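You operate a simulated robot arm through the tools that you are given. There is no shell and no other tool. Be economical: measure what you need, move in short steps, check, and stop when the job is done.

Carry out the task below with a simulated two-armed robot. There is one attempt and no reset: what you move stays moved.

JOB
Put the 50 W bulb from the main shelf of the steel rack on top of the can there and the 70 W bulb on the desk top. Open the counter door, take the long block and put it on the shelf of the counter cupboard, then shut the door. Put the 25 steel bolt from the top of the work table on the desk top. Open the counter drawer, take the cloth from the top of the work table and put it in the inside of the counter drawer and shut the drawer again. Take the wedge on the top of the work table and put it away on the reel tray. Put the sanding block on the counter top away on the bench top. Open the desk drawer, take the pack with the latest date from the new side of the desk drawer and leave it on the bottom shelf of the steel rack, then shut the drawer. Lift the shelf rail open. The order is free. Set down upright: bulb, sanding block.
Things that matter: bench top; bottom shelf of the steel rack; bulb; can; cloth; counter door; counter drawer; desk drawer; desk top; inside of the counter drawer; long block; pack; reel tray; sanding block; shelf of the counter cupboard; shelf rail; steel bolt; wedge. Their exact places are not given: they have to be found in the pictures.

The check looks at the end state, three seconds after you hand in, the way a careful person would. Anything else that was tipped, shoved, dropped, spilled or broken makes it a failure. Flat cloth is picked up by pressing the open fingertips on it (5 to 10 N) and closing them slowly along it; thin cloth reads only 2 to 8 mm in the jaws.

ROBOT AND FRAMES
Two 7-joint arms with two-finger grippers on one trunk, on a base that drives. Base frame: it is fixed to the floor where the robot stands at the start and does not move with it; the origin is under the middle of the robot, x ahead of it, y to its left, z up; the surface under the hand at the start is at about z = 70. Readings come in cm, degrees, newtons and seconds.
The left shoulder is at the start at [6, 17.9, 95.5], the right one opposite. With the tool pointing down near the work surface each hand reaches from about 28 to 66 cm from the robot's upright axis, wherever it stands, measured 20 degrees to its own side. Places, roughly: bench top [-280, -400, 90]; bottom shelf of the steel rack [50, 50, 10]; bulb [50, 25, 75]; can [50, -25, 75]; cloth (6x10x4 cm) [-90, 180, 90]; counter door [-260, 180, 50]; counter drawer [-300, 200, 80]; desk drawer [-280, 10, 70]; desk top (49x15 cm) [-286, 16, 82]; inside of the counter drawer [-300, 200, 70]; long block (5x9x4 cm) [-30, 180, 90]; pack [-275, 0, 75]; reel tray (20x30 cm) [-440, -480, 80]; sanding block [-275, 200, 100]; shelf of the counter cupboard [-260, 210, 50]; shelf rail [-410, -490, 160]; steel bolt [-100, 175, 100]; wedge (11x5x5 cm) [-160, 190, 90]. Payload 1.96 kg a hand.
Tool frame (each hand has its own): the origin (TCP) lies between the finger pads and is the grasp point; the fingertips stand 2 cm ahead of it; z points along the fingers, y is the line along which they close. The gripper opens to 7.2 cm. The gripper's body begins 3.8 cm behind the TCP.
Orientation is that of the tool frame in the base frame, as a unit quaternion [x, y, z, w]. With the fingers straight down and closing along the base's y, the tool's x points along the base's -x, its y along +y and its z along -z.

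CONTROLS
- The arms move only by the tool step_arm. It takes "left_rows", "right_rows" or both (then of equal length, played together; a hand with none holds still); each is a list of rows, each a list of 6 numbers: the shift along the base's x, y, z in cm, then the turn, a rotation vector about the base's x, y, z in degrees. In form: [[dx, dy, dz, ax, ay, az], ...]. A call has 1 to 8 rows; each row shifts and turns the commanded pose from where the row before left it. "left_claw" and "right_claw" are, for a hand that has rows, the finger opening in cm, from 0 to 7.2, set as the call begins (left out, the last holds). A row lasts 0.2 s, in which the tool goes at most 5 cm and 8.6 degrees; a call with a longer step from one row to the next is refused whole, and so is a gripper value outside its range. A pose out of reach is approached as far as the arm can. The call stops where the force on the tool passes 40 N (or 10 N more than at its start, if that is more) or the arm is blocked; 0.2 s more then pass. Each finger travels about 15.3 cm/s and halts on what it meets, pressing with about 29 N; the grip force reading is that of the motor and also rises with nothing between the fingers. The clock runs only during rows and for 0.2 s after the last one: add rows that do not move to give the fingers time. The reply holds the time, the measured pose of the TCP, the force on the tool along the base axes, the opening and the grip force, in the units named above and with some noise, with the torque about the TCP (base axes, N m) and any sound that the robot's microphone picked up.
- Cameras (640 x 400 px; columns grow to the right, rows downward): "scene" is now at [1.05, 1.11, 149.56]; the picture's right is [0.17, -0.99, 0.00], its down [-0.81, -0.14, -0.56] and it looks along [0.56, 0.09, -0.83] (base axes); focal length 272 px, centre (320, 200). "left" rides on the left gripper at [7.1, -1.9, -8.2] in its tool frame; the picture's right is [0.26, 0.97, 0.00], its down [-0.67, 0.18, -0.72] and it looks along [-0.69, 0.19, 0.70] (tool axes); focal length 280 px, centre (320, 200). "right" rides on the right gripper at [7.1, 1.9, -8.2] in its tool frame; the picture's right is [-0.26, 0.97, 0.00], its down [-0.67, -0.18, -0.72] and it looks along [-0.69, -0.19, 0.70] (tool axes); focal length 280 px, centre (320, 200).
- camera(camera): a new picture of that camera. The clock stands still meanwhile.
- slide_trunk(by): slides the trunk up (or, below 0, down) by that many cm; the arms and the scene camera ride with it, the base frame stays. It gives what a move gives, with no picture.
- steer(legs): drives the robot by 1 to 6 legs, each [ahead, left, turn to the left] in cm, cm and degrees, along the robot's own axes; the way and the turn of a leg run together, so that a leg with both is an arc; at most 150 cm and 180 degrees a leg. The arms and the cameras ride along, it lands a little off, and it stops where it bumps. It gives what a move gives.
- pan_tilt(pan, tilt): turns the head with the scene camera to pan (to the left, within 86 degrees either way) and tilt (down, from -29 to 69), counted from straight ahead of the robot. It gives what a move gives.
- probe_pixels(camera, pixels): for up to 12 pixels [column, row] of the newest picture of that camera ("zoom" is the newest enlarged one), the place [x, y, z] in the base frame of the surface seen there, good to about 0.3 cm. The clock stands still meanwhile.
- inspect(camera, box): a new picture of the part [left, top, right, bottom] of that camera's present view, enlarged. The clock stands still meanwhile.
- sign_off(): hands the job in; it is judged then, once.

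Work in short steps. Measure before you move; look again where a grasp or a placing could have gone wrong, and mend it. You have 371 turns and 326 pictures in all, those below and enlarged ones among them. Open the grippers and draw the arms clear of the work before you hand the job in, unless the task says otherwise.

The tools are called after "Request:" as a command line: name --argument value ..., lists and objects as JSON in quotes. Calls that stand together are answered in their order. step_arm: Moves the arms, as the interface text tells. Its arguments: {"type":"object","properties":{"left_rows":{"type":"array","items":{"type":"array","items":{"type":"number"}}},"left_claw":{"type":"number"},"right_rows":{"type":"array","items":{"type":"array","items":{"type":"number"}}},"right_claw":{"type":"number"}},"required":[]} The other tools are called the same way: slide_trunk (by) slides the trunk up or down; steer (legs) drives the base; pan_tilt (pan, tilt) turns the head that bears the scene camera; camera (camera) takes a picture; probe_pixels (camera, pixels) gives the place of the surface under pixels of a picture; inspect (camera, box) takes an enlarged picture of a part of a camera's view; sign_off () hands the job in.

At the start:

```text
time_s: 0.0
left_ee_pos: [31.24, 29.11, 98.76]
left_tool_rot: [0.0, 1.0, 0.0, 0.0]
left_force: [-0.2, 0.2, -0.4]
left_wrist_torque: [0.01, -0.03, -0.01]
left_finger_gap: 7.21
left_grip_force: 0.1
right_ee_pos: [33.45, -5.28, 97.12]
right_tool_rot: [0.0, 1.0, -0.001, 0.0]
right_force: [0.1, 0.3, -0.6]
right_wrist_torque: [-0.02, -0.02, 0.01]
right_finger_gap: 7.19
right_grip_force: 0.1
trunk travel left (down, up): [-60.0, 39.0]
robot x, y, heading: [-0.12, -0.11, 0.1]
head pan, tilt: [9.6, 55.7]
```

scene: 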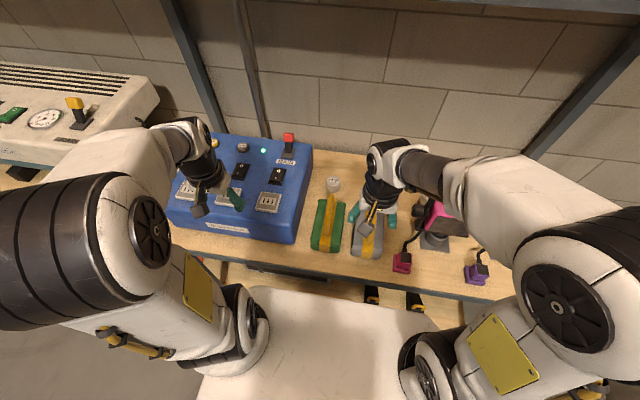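
right: 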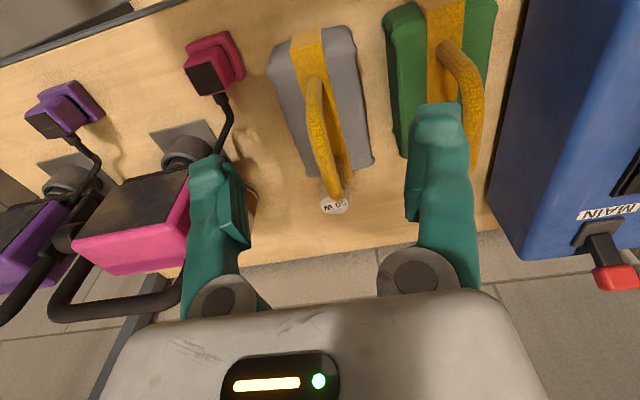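
left: 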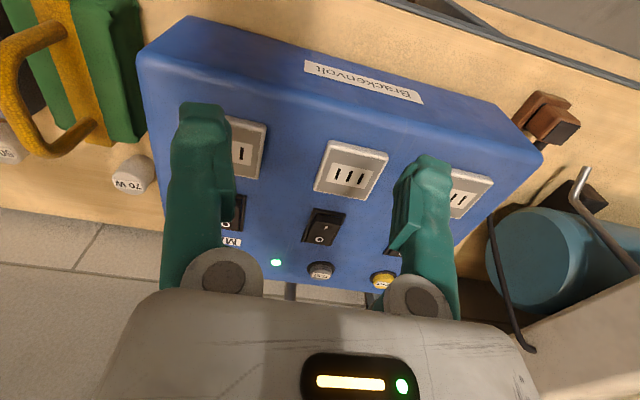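

The bulbs "50 W" (right view ~(335,205)) and "70 W" (left view ~(133,175)) are visible. I turn the head for a better look at the rack.

Request:
pan_tilt --pan -20 --tilt 40

Request:
probe_pixels --camera "right" --pixels '[[335, 207], [320, 195], [335, 197], [345, 160], [280, 240], [120, 230]]'

Request:
probe_pixels --camera "left" --pixels '[[133, 182], [140, 163], [133, 210], [115, 110], [160, 50]]'

Request:
camera --camera "scene"

```text
time_s: 0.9
left_ee_pos: [31.37, 29.32, 98.59]
left_tool_rot: [0.0, 1.0, 0.0, 0.0]
left_force: [-0.4, 0.5, -0.1]
left_wrist_torque: [0.03, -0.01, 0.01]
left_finger_gap: 7.18
left_grip_force: 0.1
right_ee_pos: [33.51, -5.2, 97.27]
right_tool_rot: [0.0, 1.0, -0.001, 0.0]
right_force: [0.0, 0.2, 0.3]
right_wrist_torque: [0.0, 0.04, 0.02]
right_finger_gap: 7.22
right_grip_force: 0.0
trunk travel left (down, up): [-60.0, 39.0]
robot x, y, heading: [0.3, 0.13, -0.0]
head pan, tilt: [-20.0, 40.0]
```

```text
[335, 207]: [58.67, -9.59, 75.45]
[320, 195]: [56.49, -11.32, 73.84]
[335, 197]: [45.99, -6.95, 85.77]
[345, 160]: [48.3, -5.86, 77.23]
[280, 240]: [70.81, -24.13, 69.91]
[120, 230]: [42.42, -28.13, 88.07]
```

```text
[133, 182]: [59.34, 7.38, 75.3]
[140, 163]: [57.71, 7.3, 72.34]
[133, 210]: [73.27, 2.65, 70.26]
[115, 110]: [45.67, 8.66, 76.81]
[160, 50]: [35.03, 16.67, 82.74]
```

```text
322 pictures are left
```

scene: 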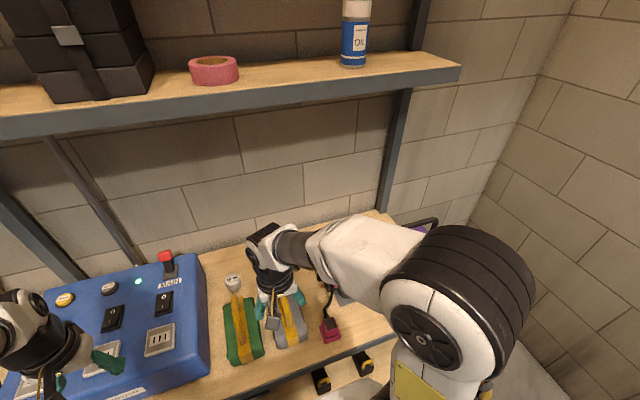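

I raise and pull back the right hand to uncover the area near the can.

Request:
step_arm --right_rows '[[0, 0, 3, 0, 0, 0], [0, -2, 4, 0, 0, 0], [-2, -2, 4, 0, 0, 0], [-2, -2, 4, 0, 0, 0], [-2, -2, 0, 0, 0, 0]]'

Request:
camera --camera "right"

Request:
camera --camera "scene"

```text
time_s: 2.1
left_ee_pos: [31.28, 29.18, 98.65]
left_tool_rot: [0.001, 1.0, 0.0, 0.0]
left_force: [0.3, -0.4, 0.1]
left_wrist_torque: [0.0, -0.01, 0.04]
left_finger_gap: 7.19
left_grip_force: 0.0
right_ee_pos: [28.5, -11.86, 98.37]
right_tool_rot: [0.0, 1.0, -0.001, 0.001]
right_force: [-0.2, 0.4, 0.1]
right_wrist_torque: [0.0, -0.01, -0.02]
right_finger_gap: 7.22
right_grip_force: 0.1
right hand out of reach, approached as far as the arm can: row 1, 2, 3, 4, 5
trunk travel left (down, up): [-60.0, 39.0]
robot x, y, heading: [0.01, 0.05, -0.1]
head pan, tilt: [-20.0, 40.0]
```

```text
321 pictures are left
```

right: 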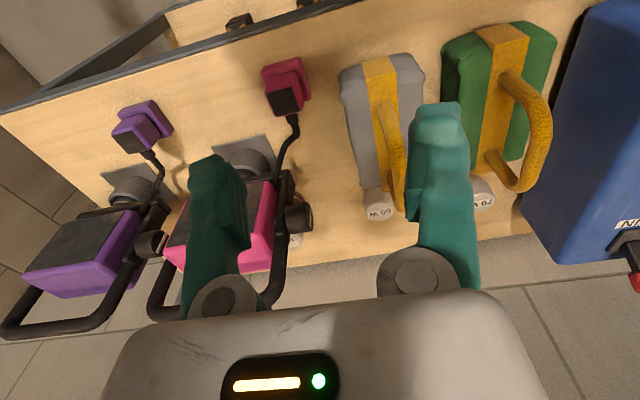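

```text
320 pictures are left
```

scene: 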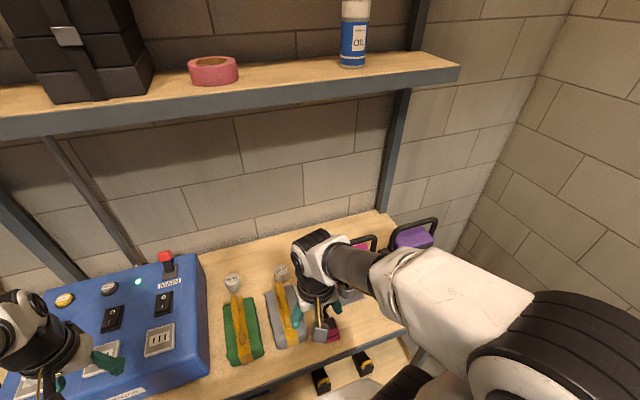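

Bulbs labels need reading; I zoom on them in the right and scene views.

Request:
inspect --camera "right" --box '[260, 160, 500, 300]'

Request:
inspect --camera "scene" --box '[210, 220, 450, 370]'

```text
2.67 times, centred on (380, 230) of right
```

zoom: 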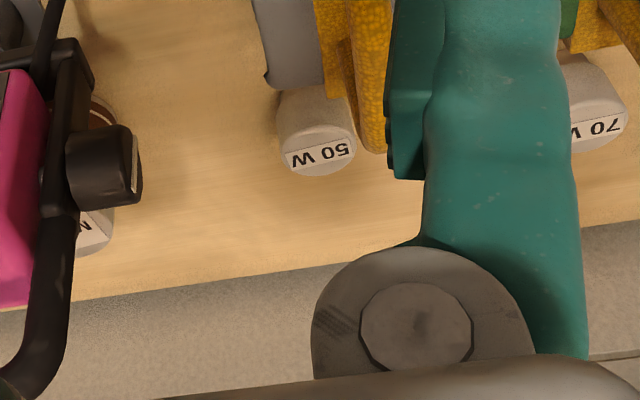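

```text
2.67 times, centred on (330, 295) of scene
```

zoom: 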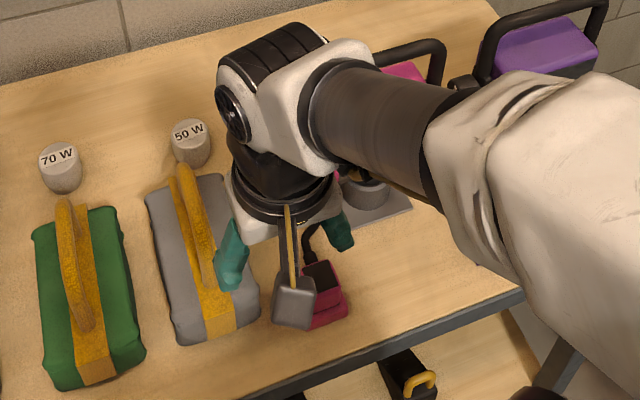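

50 W stands behind the grey bag, 70 W behind the green one. I swing the right hand further to the right to uncover the can behind the pink lamp.

Request:
step_arm --right_rows '[[0, 0, 1, 0, 0, 0], [-3, -3, 0, 0, 0, 0], [-3, -3, 0, 0, 0, 0], [0, -4, 0, 0, 0, 0], [0, -4, 0, 0, 0, 0], [0, -4, 0, 0, 0, 0]]'

Request:
camera --camera "right"

Request:
inspect --camera "scene" --box '[210, 200, 450, 350]'

```text
time_s: 3.5
left_ee_pos: [31.45, 29.17, 98.72]
left_tool_rot: [-0.001, 1.0, 0.0, 0.0]
left_force: [0.2, 0.4, 0.9]
left_wrist_torque: [-0.01, 0.04, 0.0]
left_finger_gap: 7.2
left_grip_force: 0.0
right_ee_pos: [27.74, -28.69, 96.28]
right_tool_rot: [0.0, 1.0, 0.0, 0.0]
right_force: [0.5, -0.5, 0.0]
right_wrist_torque: [0.02, -0.02, -0.03]
right_finger_gap: 7.21
right_grip_force: 0.0
right hand out of reach, approached as far as the arm can: row 1, 2, 3
trunk travel left (down, up): [-60.0, 39.0]
robot x, y, heading: [0.01, 0.11, -0.0]
head pan, tilt: [-20.0, 40.0]
```

```text
317 pictures are left
```

right: 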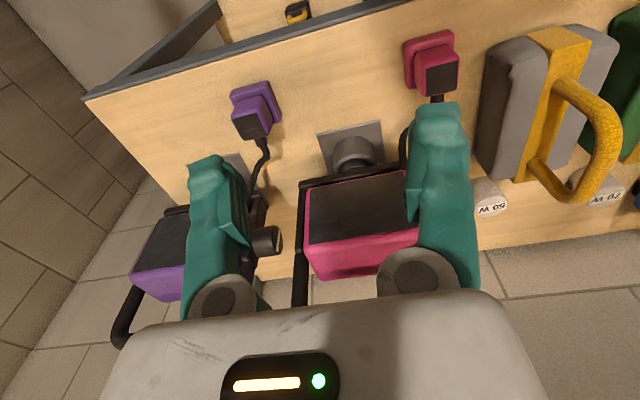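

```text
2.67 times, centred on (330, 275) of scene
```

zoom: 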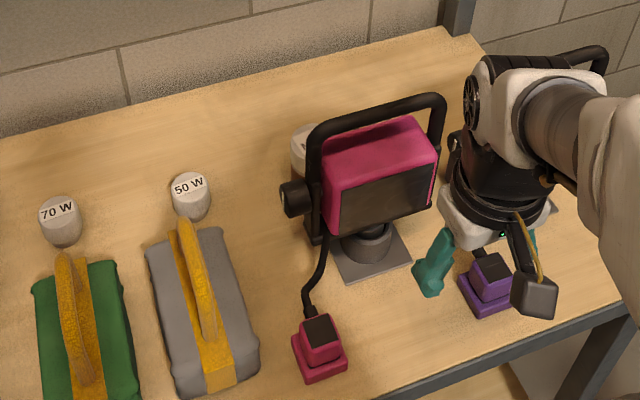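

Something whitish stands behind the pink lamp at zoom (298,150). I probe it and lift view detail.

Request:
probe_pixels --camera "zoom" --pixels '[[297, 140], [300, 128], [298, 165], [303, 225], [190, 180], [60, 205], [190, 212], [345, 120], [60, 238]]'

Request:
inspect --camera "scene" --box '[290, 220, 400, 290]'

```text
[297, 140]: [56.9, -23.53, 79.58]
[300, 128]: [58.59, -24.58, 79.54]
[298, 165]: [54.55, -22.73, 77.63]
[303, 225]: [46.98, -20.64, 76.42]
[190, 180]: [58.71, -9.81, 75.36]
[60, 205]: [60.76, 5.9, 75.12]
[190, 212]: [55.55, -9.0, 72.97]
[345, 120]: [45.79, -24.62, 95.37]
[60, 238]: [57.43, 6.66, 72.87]
```

```text
5.71 times, centred on (345, 255) of scene
```

zoom: 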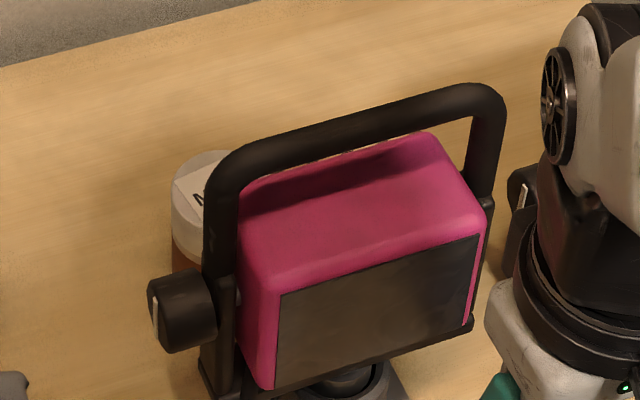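

The can looks like a brown can with a white lid behind the pink lamp. I zoom in on the bulbs and bags to measure clearances.

Request:
inspect --camera "scene" --box '[210, 260, 320, 340]'

```text
5.00 times, centred on (265, 300) of scene
```

zoom: 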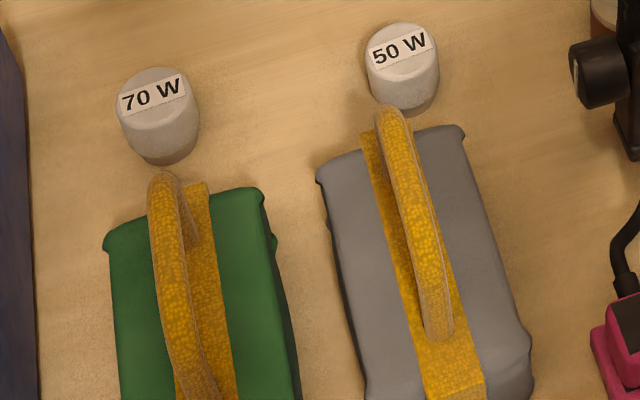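

I probe the bulb and bag edges.

Request:
probe_pixels --camera "zoom" --pixels '[[395, 30], [400, 62], [372, 50], [430, 50], [405, 110], [390, 112], [460, 130], [325, 178], [430, 330], [160, 75], [165, 158], [165, 178]]'

Request:
probe_pixels --camera "zoom" --pixels '[[122, 100], [190, 100], [110, 245], [255, 192], [160, 215], [185, 390], [10, 100], [35, 390], [400, 140], [160, 106]]'

```text
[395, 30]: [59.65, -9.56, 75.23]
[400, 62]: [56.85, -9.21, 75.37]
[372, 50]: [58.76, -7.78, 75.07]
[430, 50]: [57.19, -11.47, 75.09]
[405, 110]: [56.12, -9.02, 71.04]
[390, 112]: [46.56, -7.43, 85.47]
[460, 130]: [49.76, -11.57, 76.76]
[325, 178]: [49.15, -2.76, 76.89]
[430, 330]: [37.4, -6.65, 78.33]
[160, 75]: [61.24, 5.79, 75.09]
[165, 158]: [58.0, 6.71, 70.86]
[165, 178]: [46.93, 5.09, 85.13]
```

```text
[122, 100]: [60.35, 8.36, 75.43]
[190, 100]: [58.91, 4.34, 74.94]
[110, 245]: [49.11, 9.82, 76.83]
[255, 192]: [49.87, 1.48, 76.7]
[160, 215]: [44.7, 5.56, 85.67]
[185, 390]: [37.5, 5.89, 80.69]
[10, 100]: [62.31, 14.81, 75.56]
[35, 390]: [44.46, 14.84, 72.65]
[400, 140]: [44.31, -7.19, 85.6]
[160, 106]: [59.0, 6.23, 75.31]
```

I check where the upper shelf is before raising the trunk.

Request:
camera --camera "scene"

Request:
probe_pixels --camera "scene" --pixels '[[250, 105], [250, 95], [430, 78], [50, 125], [350, 65], [300, 190], [120, 200]]'

```text
313 pictures are left
```

scene: 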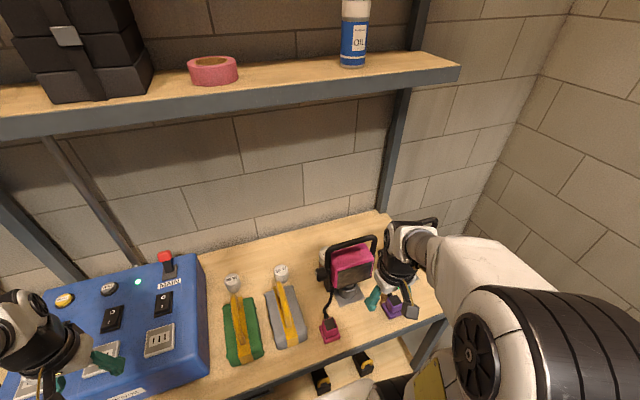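

```text
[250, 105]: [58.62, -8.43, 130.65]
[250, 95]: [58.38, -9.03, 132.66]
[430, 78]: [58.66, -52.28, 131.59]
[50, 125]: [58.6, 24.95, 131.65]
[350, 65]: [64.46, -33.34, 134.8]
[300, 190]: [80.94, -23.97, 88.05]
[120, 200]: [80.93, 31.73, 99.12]
```

Upper shelf begins x 58.5, z 130. I raise the trunk 18 cm to see over the pink lamp and give the forearm clearance.

Request:
slide_trunk --by 18

Request:
pan_tilt --pan -15 --tilt 50

Request:
inspect --camera "scene" --box '[200, 80, 520, 280]'

```text
time_s: 5.5
left_ee_pos: [31.33, 29.24, 116.76]
left_tool_rot: [0.001, 1.0, 0.0, 0.0]
left_force: [0.0, -0.2, -0.9]
left_wrist_torque: [0.0, 0.01, 0.03]
left_finger_gap: 7.2
left_grip_force: 0.1
right_ee_pos: [27.59, -28.5, 114.4]
right_tool_rot: [0.0, 1.0, 0.0, 0.0]
right_force: [0.0, -0.1, -0.2]
right_wrist_torque: [-0.02, -0.01, -0.03]
right_finger_gap: 7.19
right_grip_force: 0.2
trunk travel left (down, up): [-78.0, 21.0]
robot x, y, heading: [0.02, 0.0, -0.1]
head pan, tilt: [-20.0, 40.0]
```

```text
time_s: 6.3
left_ee_pos: [31.3, 29.1, 116.7]
left_tool_rot: [0.0, 1.0, 0.0, 0.0]
left_force: [0.5, 0.2, 0.5]
left_wrist_torque: [-0.02, -0.01, 0.01]
left_finger_gap: 7.2
left_grip_force: 0.1
right_ee_pos: [27.62, -28.56, 114.3]
right_tool_rot: [0.0, 1.0, 0.0, 0.001]
right_force: [-0.9, 0.1, -0.4]
right_wrist_torque: [-0.01, 0.01, 0.0]
right_finger_gap: 7.2
right_grip_force: 0.1
trunk travel left (down, up): [-78.0, 21.0]
robot x, y, heading: [-0.5, -0.05, -0.2]
head pan, tilt: [-15.0, 50.0]
```

```text
2.00 times, centred on (360, 180) of scene
```

zoom: 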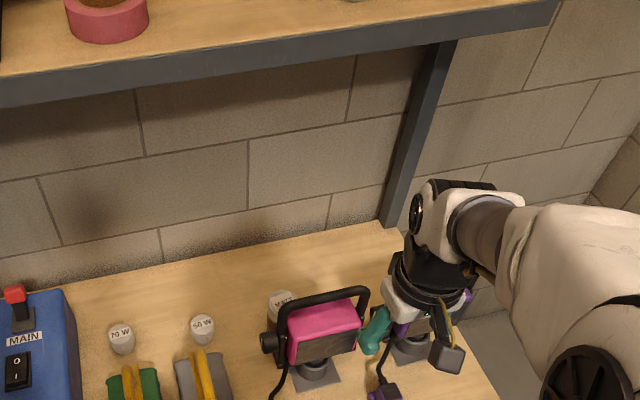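

Request:
inspect --camera "scene" --box '[310, 210, 400, 270]'

```text
6.67 times, centred on (355, 240) of scene
```

zoom: 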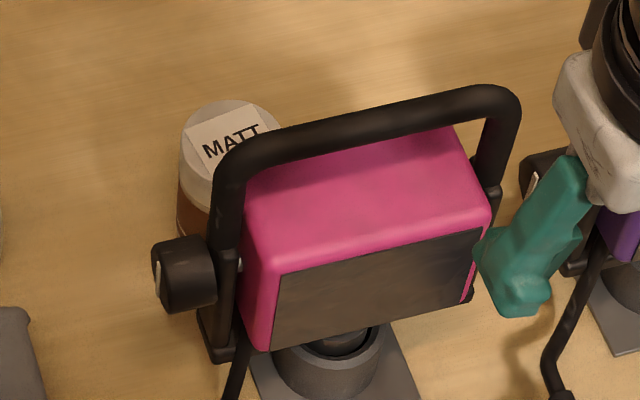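

The can reads "MATT". I probe its lid.

Request:
probe_pixels --camera "zoom" --pixels '[[186, 130], [228, 103], [275, 125], [200, 170], [230, 140], [190, 220], [200, 180], [500, 90], [240, 160], [265, 290], [160, 275]]'

```text
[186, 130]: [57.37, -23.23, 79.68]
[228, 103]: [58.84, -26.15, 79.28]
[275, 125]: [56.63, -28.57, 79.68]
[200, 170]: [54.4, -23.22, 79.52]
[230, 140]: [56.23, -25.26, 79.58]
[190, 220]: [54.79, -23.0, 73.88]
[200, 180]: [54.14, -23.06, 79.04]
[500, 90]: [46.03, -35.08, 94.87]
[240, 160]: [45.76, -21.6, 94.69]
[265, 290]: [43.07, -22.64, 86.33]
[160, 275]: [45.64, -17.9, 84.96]
```

Lid centre ≈ (55.8, −25.8, 79.6), r≈3. 50 W centre ≈ (58.1, −9.6), top 75.3. I bring the right hand over the 50 W bulb with a −90° yaw so fingers close along x.

Request:
step_arm --right_rows '[[0, 4, -2, 0, 0, -8.2], [0, 4, -2, 0, 0, -8.2], [0, 4, -2, 0, 0, -8.2], [0, 4, -2, 0, 0, -8.2], [0, 3, -2, 0, 0, -8.2], [4, 0, -1, 0, 0, -8.2], [4, 0, -1, 0, 0, -8.2], [4, 0, -1, 0, 0, -8.2]]'

Request:
step_arm --right_rows '[[4.5, 0, -1, 0, 0, -8.2], [4.5, 0, -1, 0, 0, -8.1], [4.5, 0, -1, 0, 0, -8.1], [4.5, 0, -1, 0, 0, 0]]'

Request:
camera --camera "right"

Request:
camera --camera "scene"

```text
time_s: 8.1
left_ee_pos: [31.39, 29.2, 116.65]
left_tool_rot: [-0.001, 1.0, 0.0, -0.001]
left_force: [0.4, 0.1, -0.4]
left_wrist_torque: [-0.01, 0.05, -0.01]
left_finger_gap: 7.23
left_grip_force: 0.1
right_ee_pos: [41.27, -9.68, 101.87]
right_tool_rot: [0.542, 0.84, -0.001, 0.0]
right_force: [-0.4, -0.7, -0.3]
right_wrist_torque: [-0.01, 0.01, 0.02]
right_finger_gap: 7.22
right_grip_force: 0.0
right hand out of reach, approached as far as the arm can: row 2, 3
trunk travel left (down, up): [-78.0, 21.0]
robot x, y, heading: [0.2, 0.03, 0.0]
head pan, tilt: [-15.0, 50.0]
```

```text
time_s: 9.1
left_ee_pos: [31.43, 29.11, 116.72]
left_tool_rot: [0.0, 1.0, 0.001, -0.001]
left_force: [0.1, -0.3, -0.3]
left_wrist_torque: [0.0, 0.0, -0.03]
left_finger_gap: 7.21
left_grip_force: 0.2
right_ee_pos: [58.17, -9.62, 97.99]
right_tool_rot: [0.707, 0.707, -0.001, -0.001]
right_force: [-0.4, 0.8, 0.4]
right_wrist_torque: [0.04, 0.0, -0.02]
right_finger_gap: 7.18
right_grip_force: 0.1
right hand out of reach, approached as far as the arm can: row 4
trunk travel left (down, up): [-78.0, 21.0]
robot x, y, heading: [0.25, -0.08, 0.2]
head pan, tilt: [-15.0, 50.0]
```

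```text
310 pictures are left
```

right: 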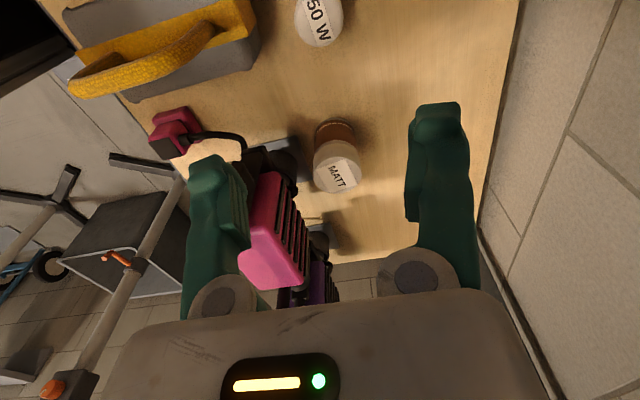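

```text
309 pictures are left
```

scene: 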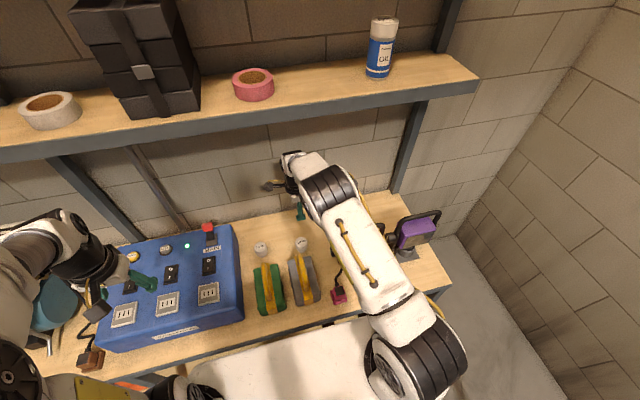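

The right view now shows the can lid at (338,175) and the bulb at (318,20). I probe both for exact centres.

Request:
probe_pixels --camera "right" --pixels '[[338, 175], [314, 175], [361, 175], [337, 192], [320, 20], [297, 18], [343, 15], [319, 45], [305, 235], [278, 180]]'

```text
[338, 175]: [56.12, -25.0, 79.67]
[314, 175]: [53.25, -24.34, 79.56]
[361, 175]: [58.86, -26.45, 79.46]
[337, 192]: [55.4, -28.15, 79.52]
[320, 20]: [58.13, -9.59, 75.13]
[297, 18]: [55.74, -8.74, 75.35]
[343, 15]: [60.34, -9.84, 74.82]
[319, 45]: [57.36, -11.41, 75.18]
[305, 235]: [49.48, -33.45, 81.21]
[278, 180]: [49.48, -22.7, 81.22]
```

Bulb centre (58.1, −9.5). Descend to z 73.

Request:
step_arm --right_rows '[[0, 0, -5, 0, 0, 0], [0, 0, -5, 0, 0, 0], [0, 0, -5, 0, 0, 0], [0, 0, -4, 0, 0, 0], [0, 0, -3, 0, 0, 0], [0, 0, -2.8, 0, 0, 0]]'

Request:
camera --camera "right"

```text
time_s: 10.5
left_ee_pos: [31.27, 29.27, 116.75]
left_tool_rot: [-0.001, 1.0, 0.0, 0.0]
left_force: [-0.6, -0.2, -0.8]
left_wrist_torque: [0.0, 0.03, -0.02]
left_finger_gap: 7.19
left_grip_force: 0.0
right_ee_pos: [56.98, -9.53, 76.64]
right_tool_rot: [0.707, 0.707, 0.001, 0.0]
right_force: [0.8, -0.5, 0.1]
right_wrist_torque: [-0.02, 0.01, 0.01]
right_finger_gap: 7.2
right_grip_force: 0.1
right hand out of reach, approached as far as the arm can: row 5, 6
trunk travel left (down, up): [-78.0, 21.0]
robot x, y, heading: [0.0, 0.09, -0.2]
head pan, tilt: [-15.0, 50.0]
```

```text
308 pictures are left
```

right: 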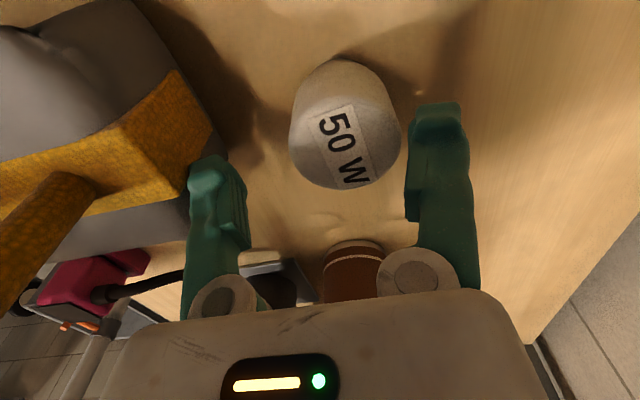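

Reach limit with the raised trunk. I lift the hand a bit, lower the trunk 8 cm, then retry.

Request:
step_arm --right_rows '[[0, 0, 5, 0, 0, 0], [0, 0, 5, 0, 0, 0]]'

Request:
slide_trunk --by -8

```text
time_s: 11.1
left_ee_pos: [31.25, 29.23, 116.77]
left_tool_rot: [0.0, 1.0, 0.0, 0.0]
left_force: [-0.1, -1.1, 0.1]
left_wrist_torque: [0.02, 0.02, 0.0]
left_finger_gap: 7.2
left_grip_force: 0.2
right_ee_pos: [57.04, -9.51, 86.68]
right_tool_rot: [0.707, 0.707, -0.001, 0.0]
right_force: [0.3, 0.3, -0.2]
right_wrist_torque: [-0.02, 0.0, -0.02]
right_finger_gap: 7.2
right_grip_force: 0.0
trunk travel left (down, up): [-78.0, 21.0]
robot x, y, heading: [-0.13, 0.21, -0.0]
head pan, tilt: [-15.0, 50.0]
```

```text
time_s: 12.2
left_ee_pos: [31.39, 29.11, 108.6]
left_tool_rot: [0.0, 1.0, -0.001, 0.0]
left_force: [0.2, -1.0, 0.4]
left_wrist_torque: [-0.01, 0.04, 0.01]
left_finger_gap: 7.2
left_grip_force: 0.0
right_ee_pos: [57.06, -9.58, 78.56]
right_tool_rot: [0.706, 0.708, 0.0, 0.0]
right_force: [0.4, -0.3, 0.0]
right_wrist_torque: [-0.01, -0.02, -0.04]
right_finger_gap: 7.2
right_grip_force: 0.1
trunk travel left (down, up): [-70.0, 29.0]
robot x, y, heading: [0.6, 0.3, 0.3]
head pan, tilt: [-15.0, 50.0]
```

Now shift x +1.05 and descend.

Request:
step_arm --right_rows '[[1.05, 0.05, 0, 0, 0, 0], [0, 0, -2.5, 0, 0, 0], [0, 0, -2.8, 0, 0, 0]]'

Request:
camera --camera "right"

```text
time_s: 13.0
left_ee_pos: [31.35, 29.15, 108.64]
left_tool_rot: [0.0, 1.0, 0.0, -0.001]
left_force: [0.5, -0.6, -0.6]
left_wrist_torque: [0.0, 0.0, -0.01]
left_finger_gap: 7.2
left_grip_force: 0.0
right_ee_pos: [58.37, -9.76, 73.15]
right_tool_rot: [0.707, 0.707, 0.0, 0.0]
right_force: [0.0, 0.5, -0.4]
right_wrist_torque: [0.03, 0.05, 0.0]
right_finger_gap: 7.2
right_grip_force: 0.1
trunk travel left (down, up): [-70.0, 29.0]
robot x, y, heading: [0.38, 0.13, 0.1]
head pan, tilt: [-15.0, 50.0]
```

```text
307 pictures are left
```

right: 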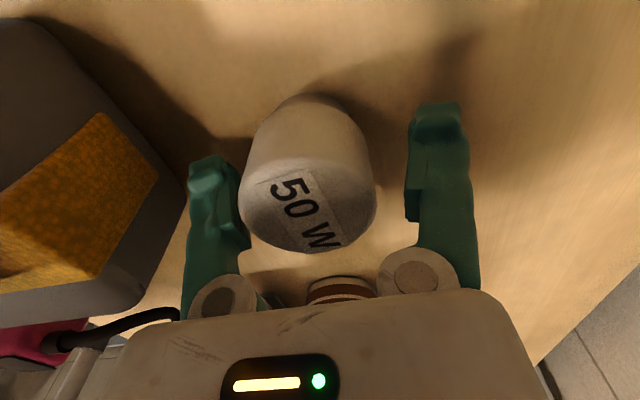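

The bulb is between the fingers, about 0.8 cm towards −x; shift and close.

Request:
step_arm --right_rows '[[-0.8, 0, 0, 0, 0, 0]]'

Request:
step_arm --right_rows '[[0, 0, 0, 0, 0, 0], [0, 0, 0, 0, 0, 0], [0, 0, 0, 0, 0, 0]]' --right_claw 3.5

Request:
step_arm --right_rows '[[0, 0, 2, 0, 0, 0], [0, 0, 3, 0, 0, 0], [0, 0, 4, 0, 0, 0], [0, 0, 4, 0, 0, 0]]'

Request:
camera --camera "right"

```text
time_s: 13.4
left_ee_pos: [31.32, 29.17, 108.59]
left_tool_rot: [0.001, 1.0, 0.0, 0.0]
left_force: [-0.1, 0.5, -0.6]
left_wrist_torque: [-0.01, -0.02, -0.01]
left_finger_gap: 7.18
left_grip_force: 0.1
right_ee_pos: [57.37, -9.71, 73.3]
right_tool_rot: [0.707, 0.707, 0.0, 0.0]
right_force: [0.2, -0.3, -0.2]
right_wrist_torque: [0.03, -0.04, 0.04]
right_finger_gap: 7.23
right_grip_force: 0.0
trunk travel left (down, up): [-70.0, 29.0]
robot x, y, heading: [0.17, 0.08, 0.0]
head pan, tilt: [-15.0, 50.0]
```

```text
time_s: 14.2
left_ee_pos: [31.4, 29.2, 108.8]
left_tool_rot: [-0.001, 1.0, 0.0, 0.0]
left_force: [0.0, 0.9, -0.2]
left_wrist_torque: [-0.01, -0.01, -0.02]
left_finger_gap: 7.19
left_grip_force: 0.0
right_ee_pos: [57.41, -9.77, 73.29]
right_tool_rot: [0.707, 0.707, 0.0, 0.0]
right_force: [-0.3, 0.4, 0.6]
right_wrist_torque: [0.05, 0.0, 0.01]
right_finger_gap: 4.72
right_grip_force: 29.3
trunk travel left (down, up): [-70.0, 29.0]
robot x, y, heading: [0.11, 0.09, 0.4]
head pan, tilt: [-15.0, 50.0]
```

```text
time_s: 15.2
left_ee_pos: [31.25, 29.26, 108.73]
left_tool_rot: [-0.001, 1.0, -0.001, 0.0]
left_force: [-0.1, -0.3, -0.1]
left_wrist_torque: [0.0, -0.01, 0.07]
left_finger_gap: 7.22
left_grip_force: 0.0
right_ee_pos: [57.16, -9.25, 86.35]
right_tool_rot: [0.707, 0.708, -0.001, 0.0]
right_force: [0.2, -0.3, -0.8]
right_wrist_torque: [0.01, -0.03, 0.0]
right_finger_gap: 4.7
right_grip_force: 29.0
trunk travel left (down, up): [-70.0, 29.0]
robot x, y, heading: [0.03, -0.25, 0.0]
head pan, tilt: [-15.0, 50.0]
```

```text
306 pictures are left
```

right: 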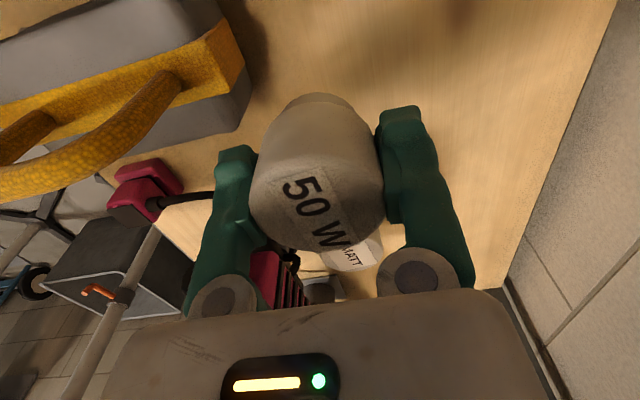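

Bulb gripped (4.7 cm). Raise trunk 8 for forearm clearance over the lamp, then move over the can.

Request:
slide_trunk --by 8

Request:
step_arm --right_rows '[[0, -4, 0, 0, 0, 0], [-0.3, -4, 0, 0, 0, 0], [-0.3, -4, 0, 0, 0, 0], [-0.5, -4, 0, 0, 0, 0], [0, 0, 0, 0, 0, 0]]'

Request:
camera --camera "right"

Request:
inspect --camera "scene" --box '[220, 120, 460, 320]'

```text
time_s: 16.4
left_ee_pos: [31.32, 29.23, 116.77]
left_tool_rot: [0.001, 1.0, 0.0, 0.0]
left_force: [1.0, 0.5, -0.6]
left_wrist_torque: [0.01, -0.01, 0.02]
left_finger_gap: 7.21
left_grip_force: 0.0
right_ee_pos: [57.17, -9.32, 94.22]
right_tool_rot: [0.707, 0.707, -0.001, 0.0]
right_force: [-0.2, 0.8, -1.6]
right_wrist_torque: [0.01, -0.02, -0.02]
right_finger_gap: 4.7
right_grip_force: 29.4
trunk travel left (down, up): [-78.0, 21.0]
robot x, y, heading: [0.11, 0.14, -0.1]
head pan, tilt: [-15.0, 50.0]
```

```text
time_s: 17.6
left_ee_pos: [31.36, 29.3, 116.65]
left_tool_rot: [0.0, 1.0, 0.001, 0.0]
left_force: [0.3, 0.2, -0.3]
left_wrist_torque: [-0.01, -0.01, 0.01]
left_finger_gap: 7.17
left_grip_force: 0.1
right_ee_pos: [56.27, -25.46, 94.35]
right_tool_rot: [0.707, 0.707, 0.0, 0.0]
right_force: [0.8, -0.1, -1.9]
right_wrist_torque: [-0.02, -0.03, 0.0]
right_finger_gap: 4.72
right_grip_force: 29.3
trunk travel left (down, up): [-78.0, 21.0]
robot x, y, heading: [0.02, 0.05, 0.0]
head pan, tilt: [-15.0, 50.0]
```

```text
305 pictures are left
```

right: 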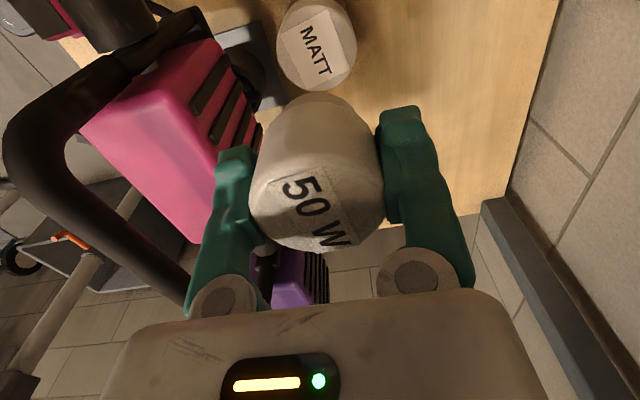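

```text
2.00 times, centred on (340, 220) of scene
```

zoom: 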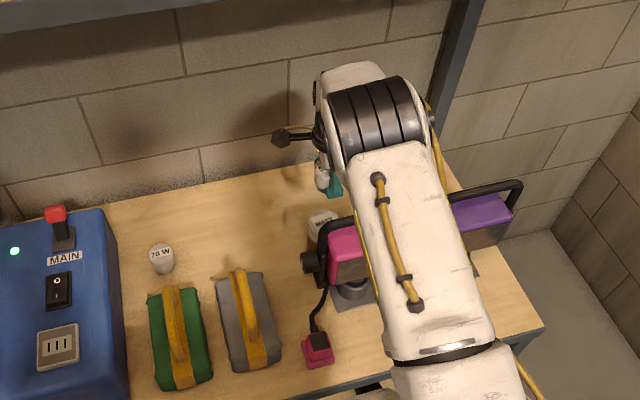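

I re-probe the lid and the arm's height over the lamp.

Request:
probe_pixels --camera "right" --pixels '[[316, 46], [279, 46], [354, 48], [318, 88], [310, 6]]'

Request:
probe_pixels --camera "zoom" --pixels '[[355, 250], [345, 190], [380, 110]]'

```text
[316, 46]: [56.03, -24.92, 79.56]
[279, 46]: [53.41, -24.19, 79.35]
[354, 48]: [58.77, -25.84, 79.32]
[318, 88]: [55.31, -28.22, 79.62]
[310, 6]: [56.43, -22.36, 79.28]
```

```text
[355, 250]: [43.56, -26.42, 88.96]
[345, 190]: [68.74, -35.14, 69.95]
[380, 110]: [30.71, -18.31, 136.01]
```

Lid centre (56.0, −25.3). Lower the bulb to just above the lid.

Request:
step_arm --right_rows '[[-0.2, 0.1, -5, 0, 0, 0], [0, 0, -4, 0, 0, 0], [0, 0, -1.6, 0, 0, 0], [0, 0, 0, 0, 0, 0]]'

Request:
camera --camera "right"

Request:
inspect --camera "scene" --box '[320, 180, 420, 280]'

```text
time_s: 18.6
left_ee_pos: [31.35, 29.23, 116.56]
left_tool_rot: [0.0, 1.0, -0.001, 0.0]
left_force: [-0.3, 0.0, -0.1]
left_wrist_torque: [0.0, 0.01, -0.01]
left_finger_gap: 7.18
left_grip_force: 0.0
right_ee_pos: [55.9, -25.41, 83.7]
right_tool_rot: [0.707, 0.707, -0.001, 0.0]
right_force: [0.6, 0.2, -1.6]
right_wrist_torque: [0.0, -0.02, 0.01]
right_finger_gap: 4.68
right_grip_force: 28.6
trunk travel left (down, up): [-78.0, 21.0]
robot x, y, heading: [-0.01, -0.24, -0.2]
head pan, tilt: [-15.0, 50.0]
```

```text
303 pictures are left
```

right: 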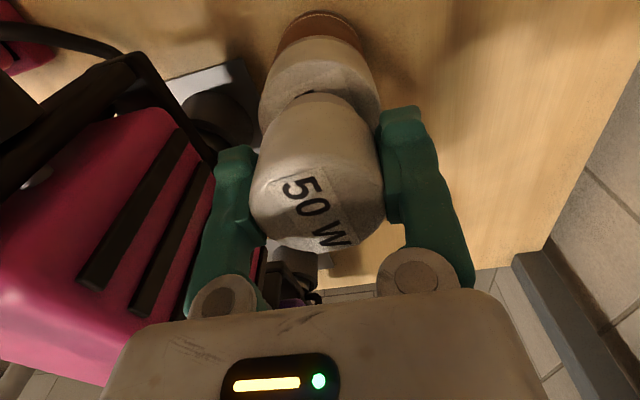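

```text
4.00 times, centred on (370, 230) of scene
```

zoom: 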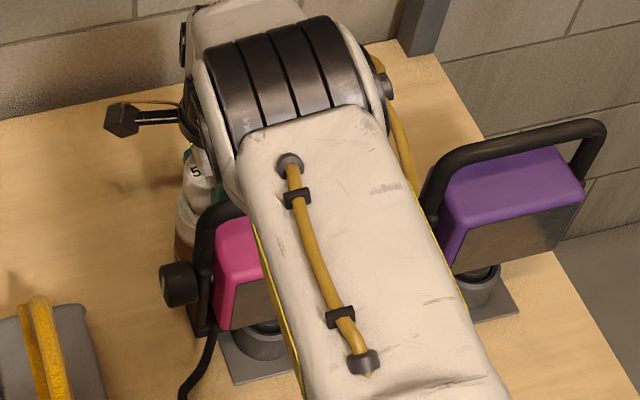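

Nearly there; lower in small steps till contact.

Request:
step_arm --right_rows '[[0, 0, -0.3, 0, 0, 0], [0, 0, -0.3, 0, 0, 0], [0, 0, 0, 0, 0, 0]]'

```text
time_s: 19.4
left_ee_pos: [31.34, 29.12, 116.61]
left_tool_rot: [0.0, 1.0, 0.0, 0.0]
left_force: [0.5, 0.2, 0.7]
left_wrist_torque: [-0.03, -0.03, 0.02]
left_finger_gap: 7.2
left_grip_force: 0.0
right_ee_pos: [55.83, -25.24, 83.18]
right_tool_rot: [0.707, 0.707, -0.001, 0.0]
right_force: [-0.6, 0.5, -1.0]
right_wrist_torque: [0.01, 0.0, -0.01]
right_finger_gap: 4.71
right_grip_force: 29.0
trunk travel left (down, up): [-78.0, 21.0]
robot x, y, heading: [-0.14, 0.17, -0.1]
head pan, tilt: [-15.0, 50.0]
```

Request:
step_arm --right_rows '[[0, 0, -0.2, 0, 0, 0], [0, 0, -0.2, 0, 0, 0], [0, 0, 0, 0, 0, 0]]'

```text
time_s: 20.2
left_ee_pos: [31.29, 29.09, 116.79]
left_tool_rot: [0.0, 1.0, 0.0, 0.0]
left_force: [1.2, 0.2, -0.1]
left_wrist_torque: [0.02, -0.03, -0.04]
left_finger_gap: 7.18
left_grip_force: 0.1
right_ee_pos: [55.89, -25.27, 82.63]
right_tool_rot: [0.706, 0.708, 0.0, -0.001]
right_force: [0.5, 0.7, 0.5]
right_wrist_torque: [-0.02, -0.04, -0.01]
right_finger_gap: 4.7
right_grip_force: 29.4
trunk travel left (down, up): [-78.0, 21.0]
robot x, y, heading: [0.17, 0.35, 0.3]
head pan, tilt: [-15.0, 50.0]
```

Force lifted from −1.7 to about 0, contact is close. One more small step, then open gently.

Request:
step_arm --right_rows '[[0, 0, -0.15, 0, 0, 0], [0, 0, 0, 0, 0, 0]]'

Request:
step_arm --right_rows '[[0, 0, 0, 0, 0, 0], [0, 0, 0, 0, 0, 0]]' --right_claw 5.4

Request:
camera --camera "right"

```text
time_s: 20.8
left_ee_pos: [31.21, 29.32, 116.85]
left_tool_rot: [0.0, 1.0, 0.0, 0.0]
left_force: [0.6, -0.9, -0.2]
left_wrist_torque: [0.0, 0.02, -0.03]
left_finger_gap: 7.2
left_grip_force: 0.2
right_ee_pos: [55.98, -25.15, 82.78]
right_tool_rot: [0.707, 0.707, 0.001, 0.001]
right_force: [0.1, -2.0, 8.3]
right_wrist_torque: [0.03, 0.06, 0.03]
right_finger_gap: 4.7
right_grip_force: 29.1
trunk travel left (down, up): [-78.0, 21.0]
robot x, y, heading: [-0.07, -0.29, 0.1]
head pan, tilt: [-15.0, 50.0]
```

```text
time_s: 21.4
left_ee_pos: [31.32, 29.32, 116.7]
left_tool_rot: [0.001, 1.0, 0.0, 0.0]
left_force: [-0.3, -0.3, -0.7]
left_wrist_torque: [0.0, -0.01, 0.01]
left_finger_gap: 7.21
left_grip_force: 0.0
right_ee_pos: [55.9, -25.22, 82.65]
right_tool_rot: [0.707, 0.707, 0.0, 0.001]
right_force: [0.0, 1.1, -0.2]
right_wrist_torque: [0.0, -0.01, 0.0]
right_finger_gap: 5.38
right_grip_force: 0.2
trunk travel left (down, up): [-78.0, 21.0]
robot x, y, heading: [0.18, 0.06, 0.4]
head pan, tilt: [-15.0, 50.0]
```

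```text
301 pictures are left
```

right: 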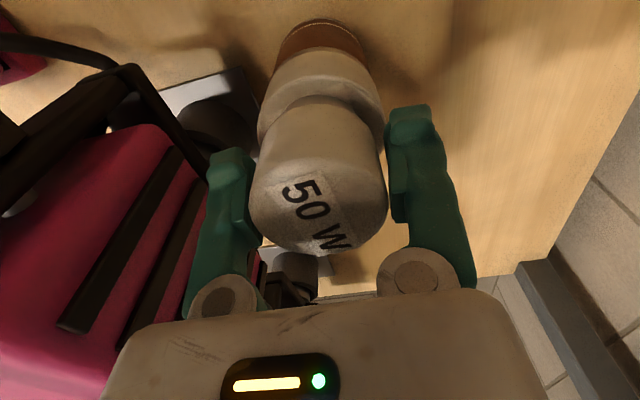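

Bulb stands on the lid. Open a bit more and rise straight up.

Request:
step_arm --right_rows '[[0, 0, 0, 0, 0, 0], [0, 0, 2, 0, 0, 0], [0, 0, 3, 0, 0, 0], [0, 0, 5, 0, 0, 0], [0, 0, 5, 0, 0, 0]]' --right_claw 6.2

Request:
camera --camera "right"

```text
time_s: 22.6
left_ee_pos: [31.31, 29.3, 116.7]
left_tool_rot: [0.001, 1.0, 0.001, 0.0]
left_force: [0.1, 0.0, -0.3]
left_wrist_torque: [0.01, -0.02, -0.01]
left_finger_gap: 7.21
left_grip_force: 0.0
right_ee_pos: [55.94, -25.3, 97.58]
right_tool_rot: [0.707, 0.708, -0.001, 0.0]
right_force: [-0.9, 0.3, -0.4]
right_wrist_torque: [-0.03, -0.04, -0.01]
right_finger_gap: 6.21
right_grip_force: 0.1
trunk travel left (down, up): [-78.0, 21.0]
robot x, y, heading: [-0.01, -0.08, -0.2]
head pan, tilt: [-15.0, 50.0]
```

```text
300 pictures are left
```

right: 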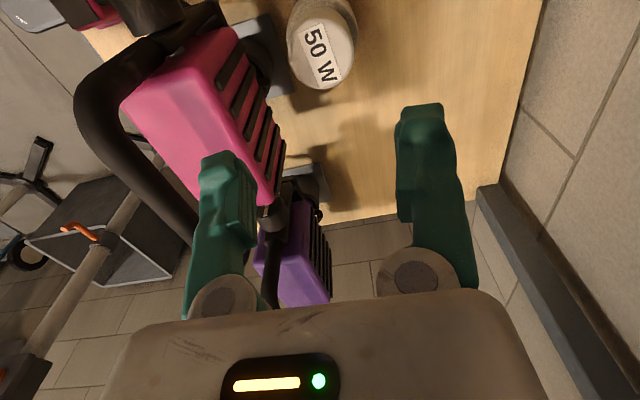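

50 W is done. Retract the right hand the way it came.

Request:
step_arm --right_rows '[[0, 5, 0, 0, 0, 0], [0, 5, 0, 0, 0, 0], [-4, 5, 0, 0, 0, 8.2], [-5, 0, 0, 0, 0, 8.2], [-5, 0, 0, 0, 0, 8.2], [-5, 0, 0, 0, 0, 8.2], [-5, -2, 2, 0, 0, 8.2], [0, -4, 2, 0, 0, 8.2]]'

Request:
step_arm --right_rows '[[0, -4, 2, 0, 0, 8.2], [0, -4, 2, 0, 0, 8.2], [0, -4, 2, 0, 0, 8.2], [0, -3, 2, 0, 0, 8.2], [0, 0, 0, 0, 0, 8]]' --left_rows '[[0, -4.5, 0, 0, 0, 8.2], [0, -4.5, 0, 0, 0, 8.2], [0, -4.5, -1, 0, 0, 8.2], [0, -4.5, -2, 0, 0, 8.2], [3, -4.5, -2, 0, 0, 8.2]]'

Request:
step_arm --left_rows '[[5, 0, -3, 0, 0, 8.2], [5, 0, -3, 0, 0, 8.2], [5, 0, -3, 0, 0, 8.2], [5, 0, -3, 0, 0, 8.2], [5, 0, -3, 0, 0, 8.2], [0, 0, -3, 0, 0, 8]]'

Request:
camera --camera "left"

```text
refused: row 3 steps farther than a row can; nothing moved
```

```text
refused: row 5 steps farther than a row can; nothing moved
```

```text
refused: row 1 steps farther than a row can; nothing moved
```

```text
299 pictures are left
```

left: 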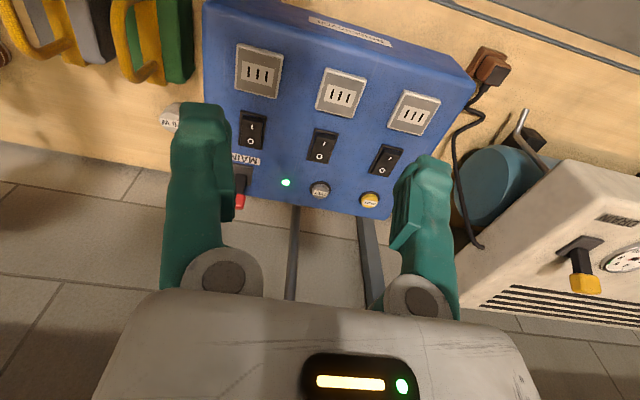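

Row norm must stay ≤5 cm; all refused, nothing moved. Retry with smaller rows.

Request:
step_arm --right_rows '[[0, 5, 0, 0, 0, 0], [0, 5, 0, 0, 0, 0], [-3, 3.9, 0, 0, 0, 8.2], [-5, 0, 0, 0, 0, 8.2], [-5, 0, 0, 0, 0, 8.2], [-5, 0, 0, 0, 0, 8.2], [-4, -2, 2, 0, 0, 8.2], [-3, -3, 2, 0, 0, 8.2]]'

Request:
step_arm --right_rows '[[-2, -4, 2, 0, 0, 8.2], [0, -4, 2, 0, 0, 8.2], [0, -4, 2, 0, 0, 8.2], [0, -3, 2, 0, 0, 8.2], [0, 0, 0, 0, 0, 8]]' --left_rows '[[0, -4.5, 0, 0, 0, 8.2], [0, -4.5, 0, 0, 0, 8.2], [0, -4.5, -1, 0, 0, 8.2], [0, -4.5, -2, 0, 0, 8.2], [0, -4.5, -2, 0, 0, 8.2]]'

Request:
step_arm --left_rows '[[4, 0, -2.5, 0, 0, 8.2], [4, 0, -2.5, 0, 0, 8.2], [4, 0, -2.5, 0, 0, 8.2], [4, 0, -2.5, 0, 0, 8.2], [4, 0, -2.5, 0, 0, 8.2], [4, 0, -2, 0, 0, 8], [4, 0, -2, 0, 0, 0]]'

Request:
camera --camera "left"

```text
time_s: 24.4
left_ee_pos: [31.1, 29.07, 116.78]
left_tool_rot: [0.001, 1.0, 0.0, 0.001]
left_force: [0.0, -0.1, -0.2]
left_wrist_torque: [0.03, -0.02, 0.01]
left_finger_gap: 7.2
left_grip_force: 0.1
right_ee_pos: [30.78, -16.48, 101.59]
right_tool_rot: [0.347, 0.938, 0.001, 0.001]
right_force: [0.6, 0.2, 1.0]
right_wrist_torque: [-0.01, -0.03, 0.02]
right_finger_gap: 6.2
right_grip_force: 0.1
trunk travel left (down, up): [-78.0, 21.0]
robot x, y, heading: [-0.21, 0.04, 0.2]
head pan, tilt: [-15.0, 50.0]
```

```text
time_s: 25.6
left_ee_pos: [31.43, 6.49, 111.61]
left_tool_rot: [-0.35, 0.937, 0.0, 0.0]
left_force: [0.0, 0.7, -0.7]
left_wrist_torque: [0.01, 0.01, -0.01]
left_finger_gap: 7.22
left_grip_force: 0.2
right_ee_pos: [29.65, -31.59, 109.39]
right_tool_rot: [-0.001, 1.0, 0.0, -0.001]
right_force: [0.4, 1.0, 1.5]
right_wrist_torque: [0.03, -0.03, 0.02]
right_finger_gap: 6.2
right_grip_force: 0.0
right hand out of reach, approached as far as the arm can: row 1
trunk travel left (down, up): [-78.0, 21.0]
robot x, y, heading: [-0.07, -0.24, -0.1]
head pan, tilt: [-15.0, 50.0]
```

```text
time_s: 27.2
left_ee_pos: [58.45, 6.73, 95.67]
left_tool_rot: [0.708, -0.706, -0.001, 0.001]
left_force: [0.2, 0.1, 0.3]
left_wrist_torque: [-0.01, 0.0, -0.01]
left_finger_gap: 7.2
left_grip_force: 0.1
left hand out of reach, approached as far as the arm can: row 7
right_ee_pos: [29.77, -31.38, 109.56]
right_tool_rot: [0.001, 1.0, 0.0, -0.001]
right_force: [1.1, 0.4, 0.0]
right_wrist_torque: [0.0, 0.04, 0.01]
right_finger_gap: 6.16
right_grip_force: 0.1
trunk travel left (down, up): [-78.0, 21.0]
robot x, y, heading: [0.03, 0.01, 0.2]
head pan, tilt: [-15.0, 50.0]
```

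```text
298 pictures are left
```

left: 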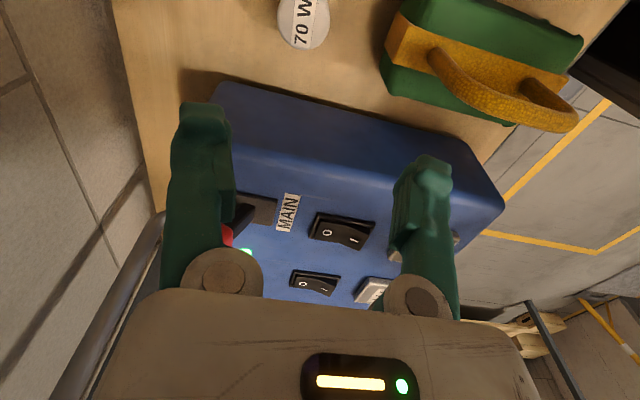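

The 70 W bulb is at (303,20). Lower trunk 10 for reach, then probe it.

Request:
slide_trunk --by -10

Request:
camera --camera "left"

```text
time_s: 28.5
left_ee_pos: [58.43, 6.64, 85.79]
left_tool_rot: [-0.707, 0.707, 0.0, 0.0]
left_force: [-0.5, -0.6, 0.8]
left_wrist_torque: [0.01, 0.02, 0.02]
left_finger_gap: 7.21
left_grip_force: 0.0
right_ee_pos: [29.55, -31.44, 99.54]
right_tool_rot: [0.0, 1.0, 0.0, 0.0]
right_force: [0.2, -0.8, -0.4]
right_wrist_torque: [-0.02, -0.02, 0.02]
right_finger_gap: 6.18
right_grip_force: 0.0
trunk travel left (down, up): [-68.0, 31.0]
robot x, y, heading: [0.08, 0.16, -0.1]
head pan, tilt: [-15.0, 50.0]
```

```text
297 pictures are left
```

left: 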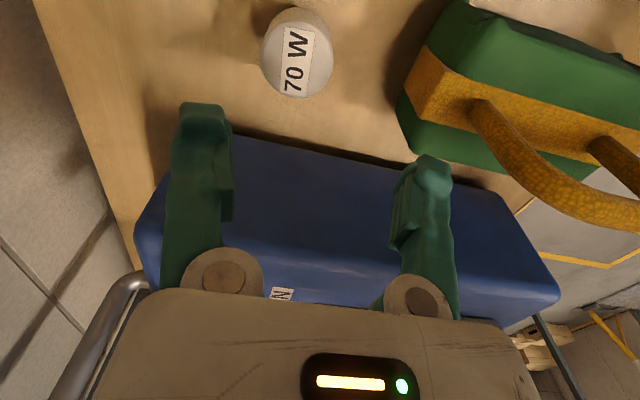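

Request:
probe_pixels --camera "left" --pixels '[[296, 62], [264, 60], [330, 65], [297, 94], [285, 15], [305, 140], [300, 260]]'

```text
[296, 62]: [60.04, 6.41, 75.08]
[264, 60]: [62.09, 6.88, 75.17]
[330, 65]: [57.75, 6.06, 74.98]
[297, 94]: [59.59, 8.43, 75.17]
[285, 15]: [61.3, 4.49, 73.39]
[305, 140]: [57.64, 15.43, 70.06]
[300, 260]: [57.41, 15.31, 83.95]
```

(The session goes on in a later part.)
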